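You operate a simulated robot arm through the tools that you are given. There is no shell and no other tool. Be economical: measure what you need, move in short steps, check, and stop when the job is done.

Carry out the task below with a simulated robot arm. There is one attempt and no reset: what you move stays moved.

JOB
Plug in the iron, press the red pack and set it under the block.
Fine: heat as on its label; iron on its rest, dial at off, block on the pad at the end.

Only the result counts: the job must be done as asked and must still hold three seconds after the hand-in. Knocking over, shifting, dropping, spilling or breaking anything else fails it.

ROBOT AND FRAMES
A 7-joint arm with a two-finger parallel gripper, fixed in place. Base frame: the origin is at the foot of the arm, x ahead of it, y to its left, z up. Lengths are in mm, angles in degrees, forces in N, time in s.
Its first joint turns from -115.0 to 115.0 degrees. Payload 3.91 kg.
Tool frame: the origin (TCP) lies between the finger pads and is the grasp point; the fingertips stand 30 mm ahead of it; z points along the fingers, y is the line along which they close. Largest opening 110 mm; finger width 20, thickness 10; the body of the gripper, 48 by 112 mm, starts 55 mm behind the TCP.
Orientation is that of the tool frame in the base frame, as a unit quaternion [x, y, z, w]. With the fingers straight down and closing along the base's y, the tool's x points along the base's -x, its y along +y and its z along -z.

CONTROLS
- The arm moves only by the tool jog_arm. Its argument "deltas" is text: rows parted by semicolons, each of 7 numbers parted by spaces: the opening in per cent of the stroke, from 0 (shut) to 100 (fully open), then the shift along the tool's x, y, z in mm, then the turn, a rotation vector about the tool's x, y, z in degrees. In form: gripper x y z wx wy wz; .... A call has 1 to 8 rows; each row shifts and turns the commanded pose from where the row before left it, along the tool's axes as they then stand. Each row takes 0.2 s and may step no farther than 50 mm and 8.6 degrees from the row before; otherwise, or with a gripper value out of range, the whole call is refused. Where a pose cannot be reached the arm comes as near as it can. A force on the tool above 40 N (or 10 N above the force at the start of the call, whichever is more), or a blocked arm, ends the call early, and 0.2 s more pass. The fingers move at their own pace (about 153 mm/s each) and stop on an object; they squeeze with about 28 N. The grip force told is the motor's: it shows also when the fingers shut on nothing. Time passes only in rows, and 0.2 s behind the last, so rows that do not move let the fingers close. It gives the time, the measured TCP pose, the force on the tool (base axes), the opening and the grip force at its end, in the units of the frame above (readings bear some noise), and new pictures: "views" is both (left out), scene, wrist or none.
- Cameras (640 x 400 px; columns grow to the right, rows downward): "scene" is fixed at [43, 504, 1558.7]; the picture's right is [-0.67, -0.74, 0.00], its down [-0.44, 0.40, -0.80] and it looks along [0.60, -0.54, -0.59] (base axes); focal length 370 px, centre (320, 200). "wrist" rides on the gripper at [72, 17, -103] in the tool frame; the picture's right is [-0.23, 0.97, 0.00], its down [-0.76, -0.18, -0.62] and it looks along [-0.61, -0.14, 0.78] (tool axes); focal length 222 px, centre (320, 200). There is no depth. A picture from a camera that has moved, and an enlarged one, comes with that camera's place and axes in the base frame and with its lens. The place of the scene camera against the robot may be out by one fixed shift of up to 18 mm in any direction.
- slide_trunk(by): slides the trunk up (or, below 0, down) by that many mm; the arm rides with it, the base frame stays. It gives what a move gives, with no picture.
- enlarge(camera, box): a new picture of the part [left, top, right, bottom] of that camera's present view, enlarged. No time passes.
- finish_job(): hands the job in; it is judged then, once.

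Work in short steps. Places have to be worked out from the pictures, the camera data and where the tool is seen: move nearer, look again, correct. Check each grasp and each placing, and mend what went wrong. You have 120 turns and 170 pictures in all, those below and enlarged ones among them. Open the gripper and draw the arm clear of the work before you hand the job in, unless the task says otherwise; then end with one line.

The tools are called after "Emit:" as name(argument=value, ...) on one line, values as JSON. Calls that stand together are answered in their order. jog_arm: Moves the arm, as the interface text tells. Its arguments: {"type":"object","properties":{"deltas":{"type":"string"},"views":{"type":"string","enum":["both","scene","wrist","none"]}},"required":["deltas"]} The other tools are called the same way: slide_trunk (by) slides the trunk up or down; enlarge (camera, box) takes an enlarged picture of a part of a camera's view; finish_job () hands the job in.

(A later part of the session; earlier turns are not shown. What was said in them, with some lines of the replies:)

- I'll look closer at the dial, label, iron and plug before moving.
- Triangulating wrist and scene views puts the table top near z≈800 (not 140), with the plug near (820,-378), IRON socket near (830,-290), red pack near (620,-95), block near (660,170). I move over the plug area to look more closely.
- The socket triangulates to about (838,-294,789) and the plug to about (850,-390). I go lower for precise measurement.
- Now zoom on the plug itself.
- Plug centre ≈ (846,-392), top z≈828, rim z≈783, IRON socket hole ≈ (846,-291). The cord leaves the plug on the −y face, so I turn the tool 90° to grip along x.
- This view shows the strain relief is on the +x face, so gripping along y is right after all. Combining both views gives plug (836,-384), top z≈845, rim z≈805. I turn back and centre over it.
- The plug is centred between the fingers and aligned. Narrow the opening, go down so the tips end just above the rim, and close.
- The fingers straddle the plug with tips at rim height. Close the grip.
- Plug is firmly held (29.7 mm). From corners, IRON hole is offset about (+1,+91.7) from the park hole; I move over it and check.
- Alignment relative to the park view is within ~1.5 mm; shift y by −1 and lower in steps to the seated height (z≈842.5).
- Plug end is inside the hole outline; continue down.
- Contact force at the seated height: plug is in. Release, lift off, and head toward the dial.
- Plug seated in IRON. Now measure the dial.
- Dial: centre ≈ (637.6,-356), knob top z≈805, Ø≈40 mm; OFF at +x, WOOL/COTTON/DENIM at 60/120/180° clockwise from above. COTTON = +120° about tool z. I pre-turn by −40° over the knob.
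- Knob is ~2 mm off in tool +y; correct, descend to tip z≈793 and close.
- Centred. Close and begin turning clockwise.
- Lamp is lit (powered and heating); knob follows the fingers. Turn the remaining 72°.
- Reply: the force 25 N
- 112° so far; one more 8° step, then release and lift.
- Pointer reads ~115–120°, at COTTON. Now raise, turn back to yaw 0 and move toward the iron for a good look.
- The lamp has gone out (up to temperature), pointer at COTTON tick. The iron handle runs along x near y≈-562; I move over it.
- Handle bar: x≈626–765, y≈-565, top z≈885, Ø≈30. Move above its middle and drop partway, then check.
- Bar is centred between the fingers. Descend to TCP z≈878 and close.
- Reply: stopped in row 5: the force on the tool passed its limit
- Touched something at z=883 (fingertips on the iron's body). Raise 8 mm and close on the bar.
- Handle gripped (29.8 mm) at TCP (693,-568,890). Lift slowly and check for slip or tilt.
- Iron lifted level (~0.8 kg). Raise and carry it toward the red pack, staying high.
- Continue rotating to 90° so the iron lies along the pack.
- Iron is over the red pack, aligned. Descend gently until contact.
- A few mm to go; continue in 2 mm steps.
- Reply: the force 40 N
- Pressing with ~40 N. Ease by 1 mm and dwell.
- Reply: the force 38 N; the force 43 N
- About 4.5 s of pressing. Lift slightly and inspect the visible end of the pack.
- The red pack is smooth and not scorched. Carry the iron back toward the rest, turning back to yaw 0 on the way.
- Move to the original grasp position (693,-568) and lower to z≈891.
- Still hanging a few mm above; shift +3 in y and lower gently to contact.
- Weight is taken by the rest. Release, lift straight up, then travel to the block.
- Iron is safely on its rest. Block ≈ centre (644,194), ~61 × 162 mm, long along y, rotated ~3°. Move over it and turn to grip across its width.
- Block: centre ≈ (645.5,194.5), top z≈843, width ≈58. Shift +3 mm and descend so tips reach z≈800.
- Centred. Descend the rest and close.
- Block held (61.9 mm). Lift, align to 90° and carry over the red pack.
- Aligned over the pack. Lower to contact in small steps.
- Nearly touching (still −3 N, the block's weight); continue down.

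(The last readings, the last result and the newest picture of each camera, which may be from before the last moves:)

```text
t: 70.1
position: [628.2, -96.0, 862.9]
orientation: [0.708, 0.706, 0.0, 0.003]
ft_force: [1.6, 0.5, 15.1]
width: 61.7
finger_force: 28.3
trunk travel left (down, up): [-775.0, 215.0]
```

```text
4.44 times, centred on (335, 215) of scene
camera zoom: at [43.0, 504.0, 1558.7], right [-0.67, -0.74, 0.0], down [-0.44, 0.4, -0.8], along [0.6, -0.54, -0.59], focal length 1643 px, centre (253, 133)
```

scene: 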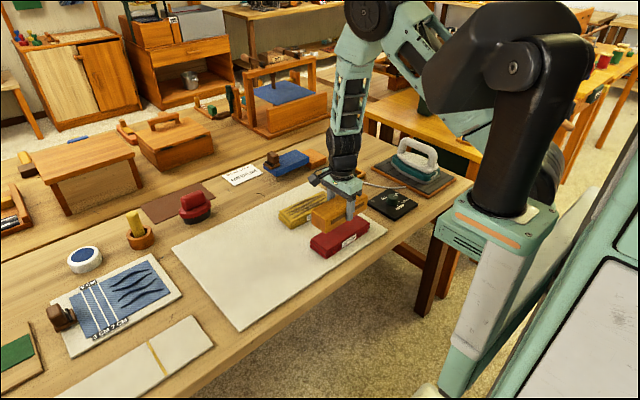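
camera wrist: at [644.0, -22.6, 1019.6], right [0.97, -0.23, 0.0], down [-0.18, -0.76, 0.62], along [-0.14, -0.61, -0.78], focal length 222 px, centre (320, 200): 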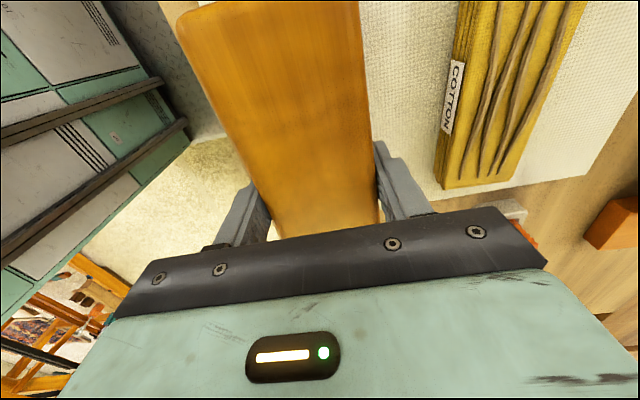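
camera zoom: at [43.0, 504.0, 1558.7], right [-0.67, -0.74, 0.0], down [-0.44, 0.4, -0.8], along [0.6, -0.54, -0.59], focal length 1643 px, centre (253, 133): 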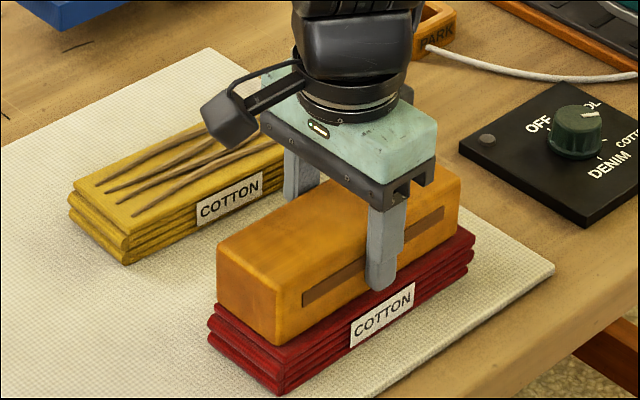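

Block rests on the pack with ~15 N. Dwell briefly, then release it there so it keeps setting while I turn the dial off.

Emit:
jog_arm(deltas="0 0 0 0 0 0 0;0 0 0 0 0 0 0;0 0 0 0 0 0 0;0 0 0 0 0 0 0;0 0 0 0 0 0 0;0 0 0 0 0 0 0;0 0 0 0 0 0 0;0 0 0 -1 0 0 0", views="none")

Emit:
jog_arm(deltas="90 0 0 0 0 0 0;90 0 0 0 0 0 0;90 0 0 -20 0 0 0;90 0 0 -45 0 0 0;90 -40 0 -20 0 0 0;60 -45 0 0 0 0 0;60 -45 0 0 0 0 0;60 -45 0 0 0 0 0", views="scene")

Emit:
enlarge(camera="scene", box=[280, 160, 430, 260])

```text
t: 71.9
position: [626.8, -94.5, 863.6]
orientation: [0.708, 0.706, 0.0, 0.003]
ft_force: [5.5, -0.3, 14.6]
width: 61.9
finger_force: 28.1
trunk travel left (down, up): [-775.0, 215.0]
```

```text
t: 73.7
position: [626.2, -271.5, 947.4]
orientation: [0.707, 0.707, 0.001, 0.002]
ft_force: [1.1, 0.5, 0.6]
width: 66.0
finger_force: 0.0
trunk travel left (down, up): [-775.0, 215.0]
```

scene: 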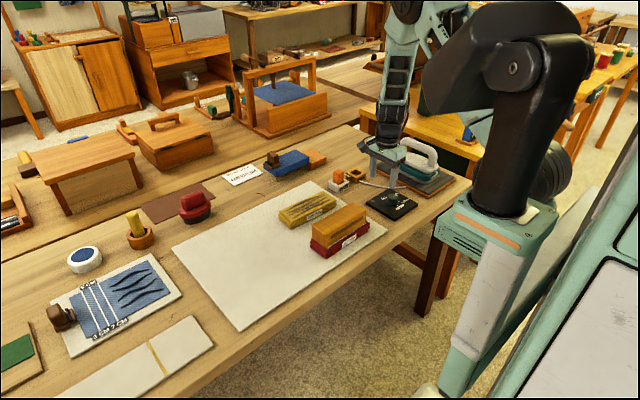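

```text
4.00 times, centred on (355, 210) of scene
camera zoom: at [43.0, 504.0, 1558.7], right [-0.67, -0.74, 0.0], down [-0.44, 0.4, -0.8], along [0.6, -0.54, -0.59], focal length 1479 px, centre (180, 160)
```

zoom: 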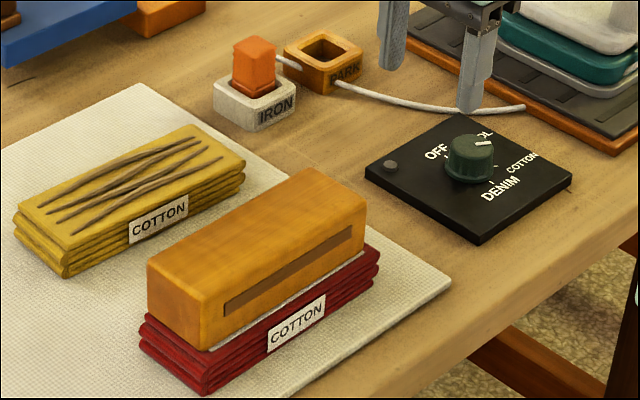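

Block sits stably on the pack. Move over the dial at yaw ≈82°, to turn it back 120°.

Emit:
jog_arm(deltas="58 -42 5 0 0 0 0;58 -42 5 0 0 0 -8;58 0 0 30 0 0 0;58 0 0 30 0 0 0;58 0 0 20 0 0 0;58 0 0 0 0 0 0", views="wrist")

Emit:
enlarge(camera="wrist", box=[220, 60, 420, 200])

```text
t: 75.1
position: [637.3, -353.1, 871.5]
orientation: [0.656, 0.755, -0.001, 0.002]
ft_force: [-0.1, -0.7, -0.2]
width: 64.1
finger_force: 0.1
trunk travel left (down, up): [-775.0, 215.0]
camera wrist: at [643.0, -279.6, 975.1], right [1.0, -0.09, 0.0], down [-0.07, -0.78, 0.63], along [-0.05, -0.62, -0.78], focal length 222 px, centre (320, 200)
```

wrist: 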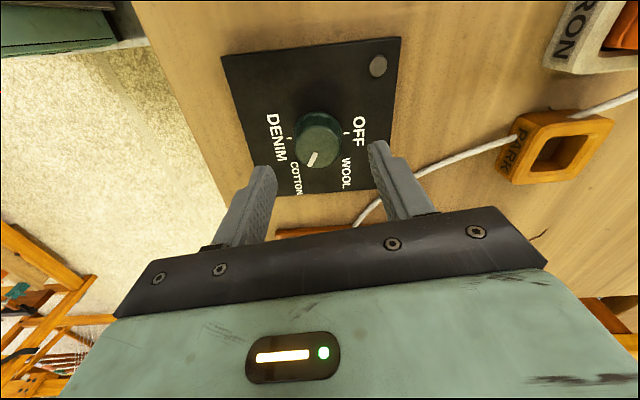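

```text
2.86 times, centred on (320, 130) of wrist
camera zoom: at [643.0, -279.6, 975.1], right [1.0, -0.09, 0.0], down [-0.07, -0.78, 0.63], along [-0.05, -0.62, -0.78], focal length 635 px, centre (320, 400)
```

zoom: 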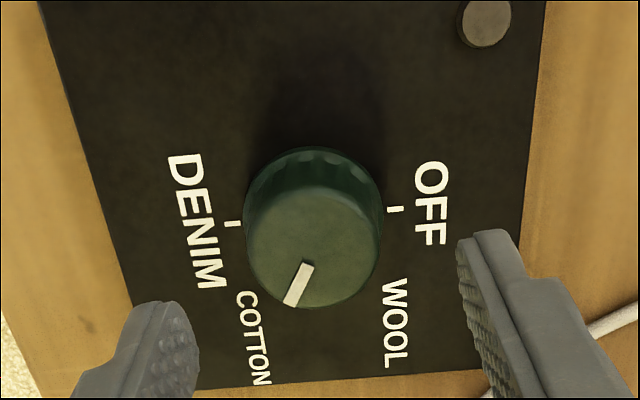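

Knob is centred. Descend, grip and start turning back.

Emit:
jog_arm(deltas="58 -2 -1.5 20 0 0 0;58 0 0 18 0 0 0;58 0 0 10 0 0 0;58 0 0 0 0 0 0;0 0 0 0 0 0 0;0 0 0 0 0 0 0;0 0 0 0 0 0 -8;0 0 0 0 0 0 -8", views="none")

Emit:
jog_arm(deltas="0 0 0 0 0 0 -8;0 0 0 0 0 0 -8;0 0 0 0 0 0 -8;0 0 0 0 0 0 -8;0 0 0 0 0 0 -8;0 0 0 0 0 0 -8;0 0 0 0 0 0 -8;0 0 0 0 0 0 -8", views="none")

Emit:
jog_arm(deltas="0 0 0 0 0 0 -8;0 0 0 0 0 0 -8;0 0 0 0 0 0 -8;0 0 0 0 0 0 -8;0 0 0 0 0 0 0", views="wrist")

Emit:
enlarge(camera="wrist", box=[220, 60, 420, 215])

```text
t: 76.9
position: [635.4, -356.4, 822.9]
orientation: [0.544, 0.839, 0.0, 0.003]
ft_force: [2.4, -5.6, 10.0]
width: 37.1
finger_force: 44.8
trunk travel left (down, up): [-775.0, 215.0]
```

```text
t: 78.7
position: [636.9, -354.2, 822.0]
orientation: [0.016, 1.0, -0.001, 0.004]
ft_force: [17.7, 6.6, 21.7]
width: 37.1
finger_force: 45.1
trunk travel left (down, up): [-775.0, 215.0]
```

```text
t: 79.9
position: [636.7, -353.7, 822.4]
orientation: [-0.262, 0.965, -0.001, 0.002]
ft_force: [17.8, 16.6, 30.2]
width: 37.2
finger_force: 45.1
trunk travel left (down, up): [-775.0, 215.0]
camera wrist: at [564.7, -375.4, 926.4], right [-0.29, 0.96, 0.0], down [0.74, 0.23, 0.63], along [0.6, 0.18, -0.78], focal length 222 px, centre (320, 200)
```

wrist: 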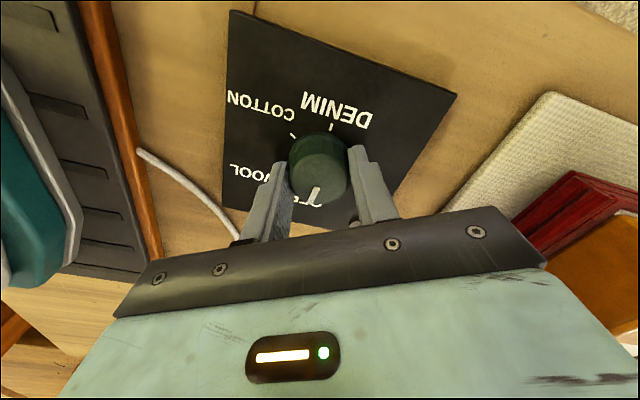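

```text
2.58 times, centred on (320, 138) of wrist
camera zoom: at [564.7, -375.4, 926.4], right [-0.29, 0.96, 0.0], down [0.74, 0.23, 0.63], along [0.6, 0.18, -0.78], focal length 573 px, centre (320, 361)
```

zoom: 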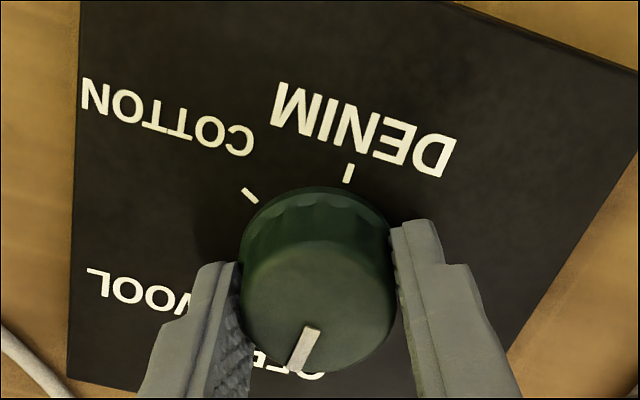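

112° turned; 8° more to reach OFF, then release and lift.

Emit:
jog_arm(deltas="0 0 0 0 0 0 -8.2;0 0 0 0 0 0 0;58 0 0 0 0 0 0;58 0 0 0 0 0 0;58 0 0 -20 0 0 0;58 0 0 -40 0 0 0;58 0 0 0 0 0 0", views="wrist")

Emit:
enlarge(camera="wrist", box=[220, 60, 420, 200])

```text
t: 81.5
position: [633.4, -355.9, 880.6]
orientation: [-0.327, 0.945, -0.001, 0.0]
ft_force: [0.2, 0.1, -0.4]
width: 63.6
finger_force: 0.1
trunk travel left (down, up): [-775.0, 215.0]
camera wrist: at [565.7, -387.8, 985.1], right [-0.42, 0.91, 0.0], down [0.71, 0.33, 0.62], along [0.57, 0.26, -0.78], focal length 222 px, centre (320, 200)
```

wrist: 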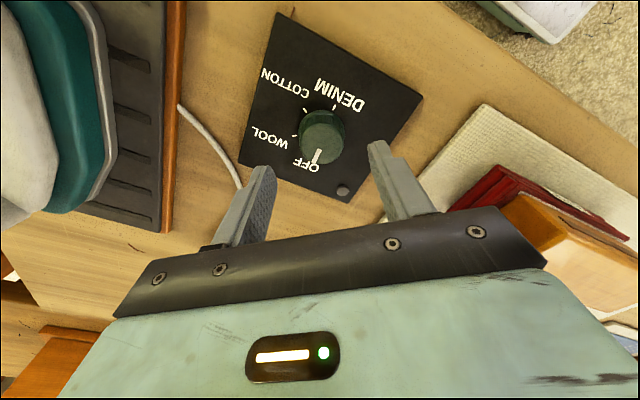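

```text
2.86 times, centred on (320, 130) of wrist
camera zoom: at [565.7, -387.8, 985.1], right [-0.42, 0.91, 0.0], down [0.71, 0.33, 0.62], along [0.57, 0.26, -0.78], focal length 635 px, centre (320, 400)
```

zoom: 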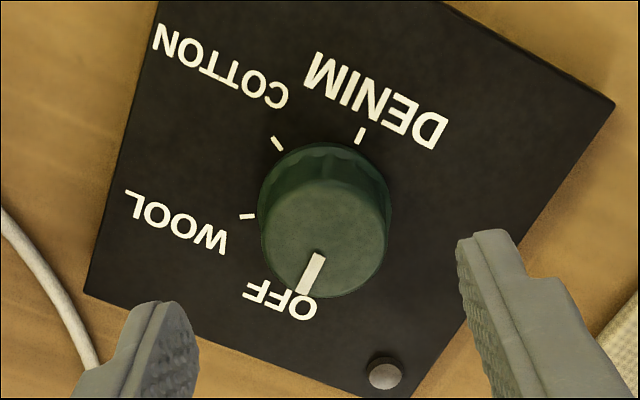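

Dial back at OFF (same pointer direction as at the start). Return to the block, turning to yaw 90°.

Emit:
jog_arm(deltas="90 0 0 -20 0 0 8.2;90 0 0 -20 0 0 8.2;90 0 0 -20 0 0 8.2;90 0 0 -5 0 0 8.2;90 0 0 0 0 0 8.2;90 0 0 0 0 0 8.2;90 0 0 0 0 0 8.2;90 0 0 0 0 0 8.2", views="none")

Emit:
jog_arm(deltas="90 15 28.8 0 0 0 7.8;90 18.8 26.5 0 0 0 7.8;90 22.2 23.7 0 0 0 7.8;90 25.3 20.5 0 0 0 7.8;90 27.8 16.8 0 0 0 7.8;90 29.8 12.9 0 0 0 7.8;90 31.3 8.7 0 0 0 7.8;90 32.2 4.4 0 0 0 7.8", views="both")

```text
t: 83.3
position: [635.0, -357.2, 946.3]
orientation: [0.238, 0.971, -0.001, 0.003]
ft_force: [-0.2, -0.5, 0.5]
width: 99.0
finger_force: 0.1
trunk travel left (down, up): [-775.0, 215.0]
```

```text
t: 85.1
position: [634.3, -98.1, 944.5]
orientation: [0.708, 0.706, 0.001, 0.001]
ft_force: [-0.8, -0.6, -0.1]
width: 98.8
finger_force: 0.1
trunk travel left (down, up): [-775.0, 215.0]
camera wrist: at [650.7, -25.2, 1048.6], right [0.97, -0.23, 0.0], down [-0.18, -0.76, 0.62], along [-0.14, -0.61, -0.78], focal length 222 px, centre (320, 200)
```

scene: 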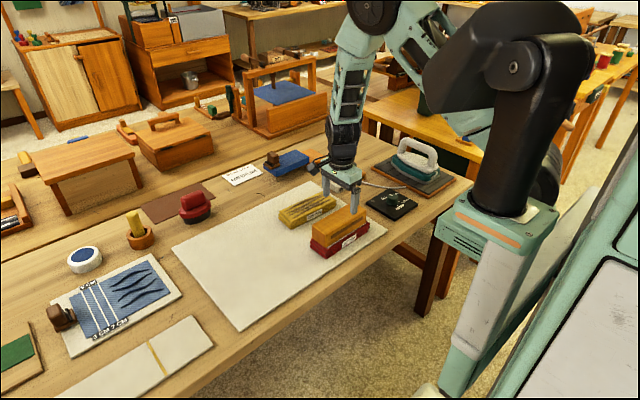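
wrist: 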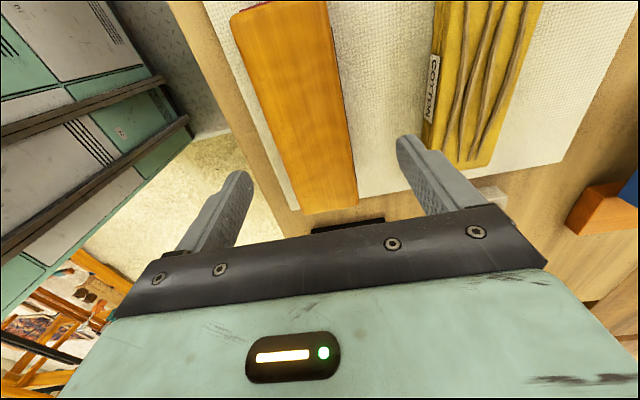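

Re-centre (−7 mm in x), descend to the same grasp height and close.

Emit:
jog_arm(deltas="90 2.5 -7 20 0 0 0;90 0 0 25 0 0 0;90 0 0 22 0 0 0;90 0 0 11 0 0 0;90 0 0 0 0 0 0", views="wrist")

Emit:
jog_arm(deltas="0 0 0 0 0 0 0;0 0 0 0 0 0 0;0 0 0 0 0 0 0;0 0 0 -15 0 0 0;0 0 0 -30 0 0 0;0 0 0 -20 0 0 0;0 0 0 0 0 0 0", views="scene")

Emit:
enlarge(camera="scene", box=[270, 160, 400, 270])

```text
t: 86.3
position: [627.6, -94.7, 864.7]
orientation: [0.706, 0.708, 0.0, 0.003]
ft_force: [-0.2, 0.8, -0.1]
width: 99.0
finger_force: 0.1
trunk travel left (down, up): [-775.0, 215.0]
camera wrist: at [643.8, -21.5, 969.4], right [0.97, -0.22, 0.0], down [-0.18, -0.76, 0.62], along [-0.14, -0.61, -0.78], focal length 222 px, centre (320, 200)
```

wrist: 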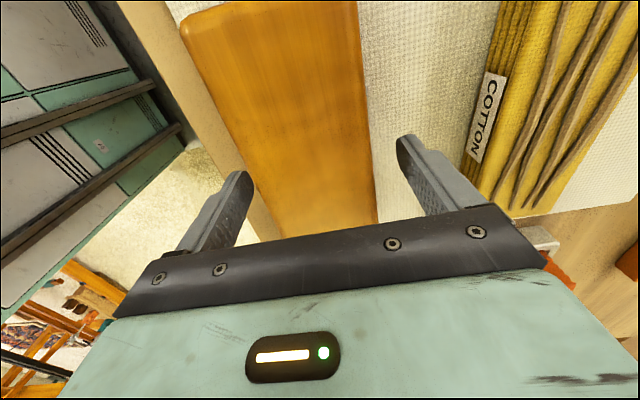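

```text
t: 87.9
position: [626.4, -93.7, 932.3]
orientation: [0.707, 0.708, 0.0, 0.003]
ft_force: [-0.1, 0.5, -3.2]
width: 61.9
finger_force: 28.1
trunk travel left (down, up): [-775.0, 215.0]
```

scene: 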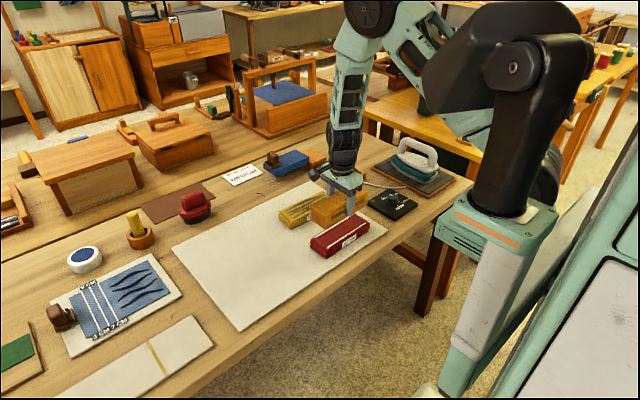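

```text
3.64 times, centred on (335, 215) of scene
camera zoom: at [43.0, 504.0, 1558.7], right [-0.67, -0.74, 0.0], down [-0.44, 0.4, -0.8], along [0.6, -0.54, -0.59], focal length 1344 px, centre (266, 146)
```

zoom: 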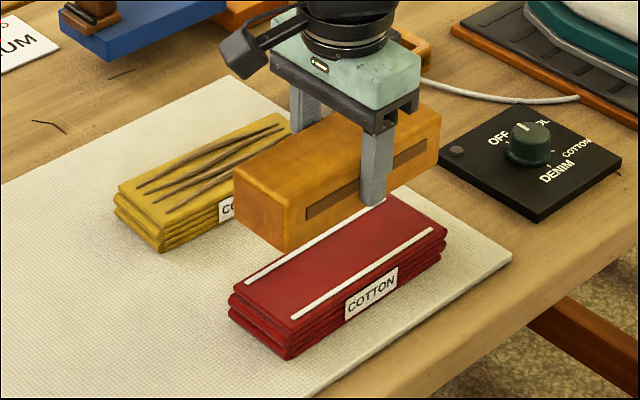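

The pack now shows crisp white set lines: pressed and set. Carry the block back to its original spot on the pad.

Emit:
jog_arm(deltas="0 48 4 0 0 0 0;0 48 4 0 0 0 0;0 48 4 0 0 0 0;0 48 4 0 0 0 0;0 48 4 0 0 0 0;0 47.5 3 0 0 0 -4;0 0 0 30 0 0 0;0 0 0 0 0 0 0", views="none")

Emit:
jog_arm(deltas="0 0 0 30 0 0 0;0 0 0 25 0 0 0;0 0 0 10 0 0 0;0 0 0 4 0 0 0;0 0 0 1.5 0 0 0;0 0 0 0 0 0 0", views="none")

Emit:
enlarge(camera="scene", box=[190, 220, 310, 320])

```text
t: 89.7
position: [651.0, 195.7, 898.9]
orientation: [0.681, 0.732, 0.0, 0.002]
ft_force: [0.6, -0.4, -2.9]
width: 61.8
finger_force: 28.3
trunk travel left (down, up): [-775.0, 215.0]
```

```text
t: 91.1
position: [650.5, 193.7, 830.7]
orientation: [0.682, 0.732, 0.001, 0.002]
ft_force: [-0.4, -0.8, -0.1]
width: 61.5
finger_force: 27.7
trunk travel left (down, up): [-775.0, 215.0]
```

```text
4.00 times, centred on (250, 270) of scene
camera zoom: at [43.0, 504.0, 1558.7], right [-0.67, -0.74, 0.0], down [-0.44, 0.4, -0.8], along [0.6, -0.54, -0.59], focal length 1479 px, centre (600, -80)
```

zoom: 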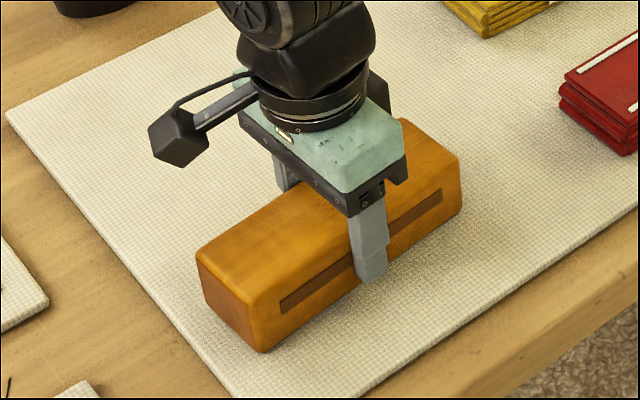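

Force is zero: the block rests on the pad where it was. Release and lift clear.

Emit:
jog_arm(deltas="0 0 0 0.5 0 0 0;90 0 0 0 0 0 0;90 0 0 0 0 0 0;90 0 0 -20 0 0 0;90 0 0 -45 0 0 0;90 0 0 -45 0 0 0;90 0 0 -45 0 0 0;90 0 0 0 0 0 0", views="scene")

Emit:
enlarge(camera="scene", box=[190, 130, 480, 320])

Emit:
enlarge(camera="scene", box=[310, 120, 480, 230])

```text
t: 92.9
position: [650.7, 194.2, 986.7]
orientation: [0.681, 0.732, 0.0, 0.002]
ft_force: [0.6, 0.2, 0.0]
width: 98.9
finger_force: 0.1
trunk travel left (down, up): [-775.0, 215.0]
```

scene: 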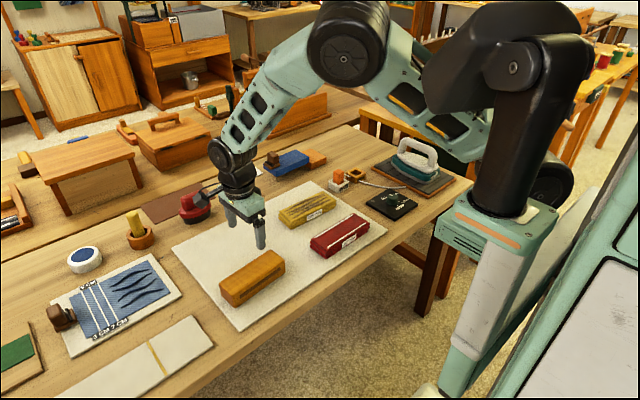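

```text
2.11 times, centred on (335, 225) of scene
camera zoom: at [43.0, 504.0, 1558.7], right [-0.67, -0.74, 0.0], down [-0.44, 0.4, -0.8], along [0.6, -0.54, -0.59], focal length 778 px, centre (288, 147)
```

zoom: 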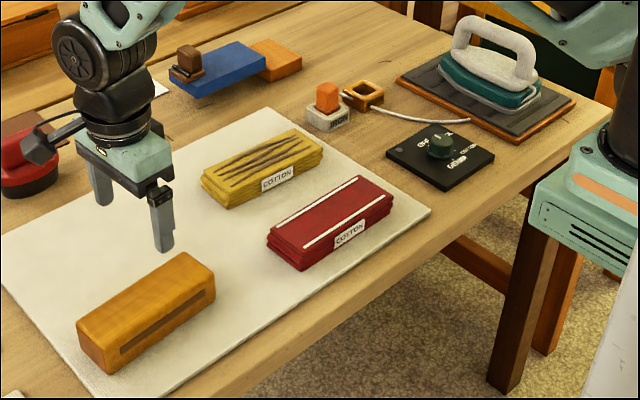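

```text
3.64 times, centred on (395, 175) of scene
camera zoom: at [43.0, 504.0, 1558.7], right [-0.67, -0.74, 0.0], down [-0.44, 0.4, -0.8], along [0.6, -0.54, -0.59], focal length 1344 px, centre (47, 291)
```

zoom: 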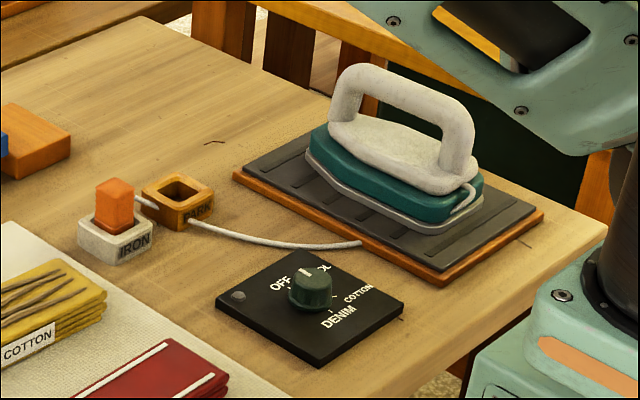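

Everything is as asked: iron plugged in and on its rest, dial off, red pack pressed and set, block on the pad, arm clear. Handing in.

Emit:
finish_job()

```text
The job is handed in.
```

I plugged in the iron, pressed the red pack at COTTON as on its label and set it under the block; the iron is on its rest (still plugged in), the dial is at OFF, and the block is back on the pad.
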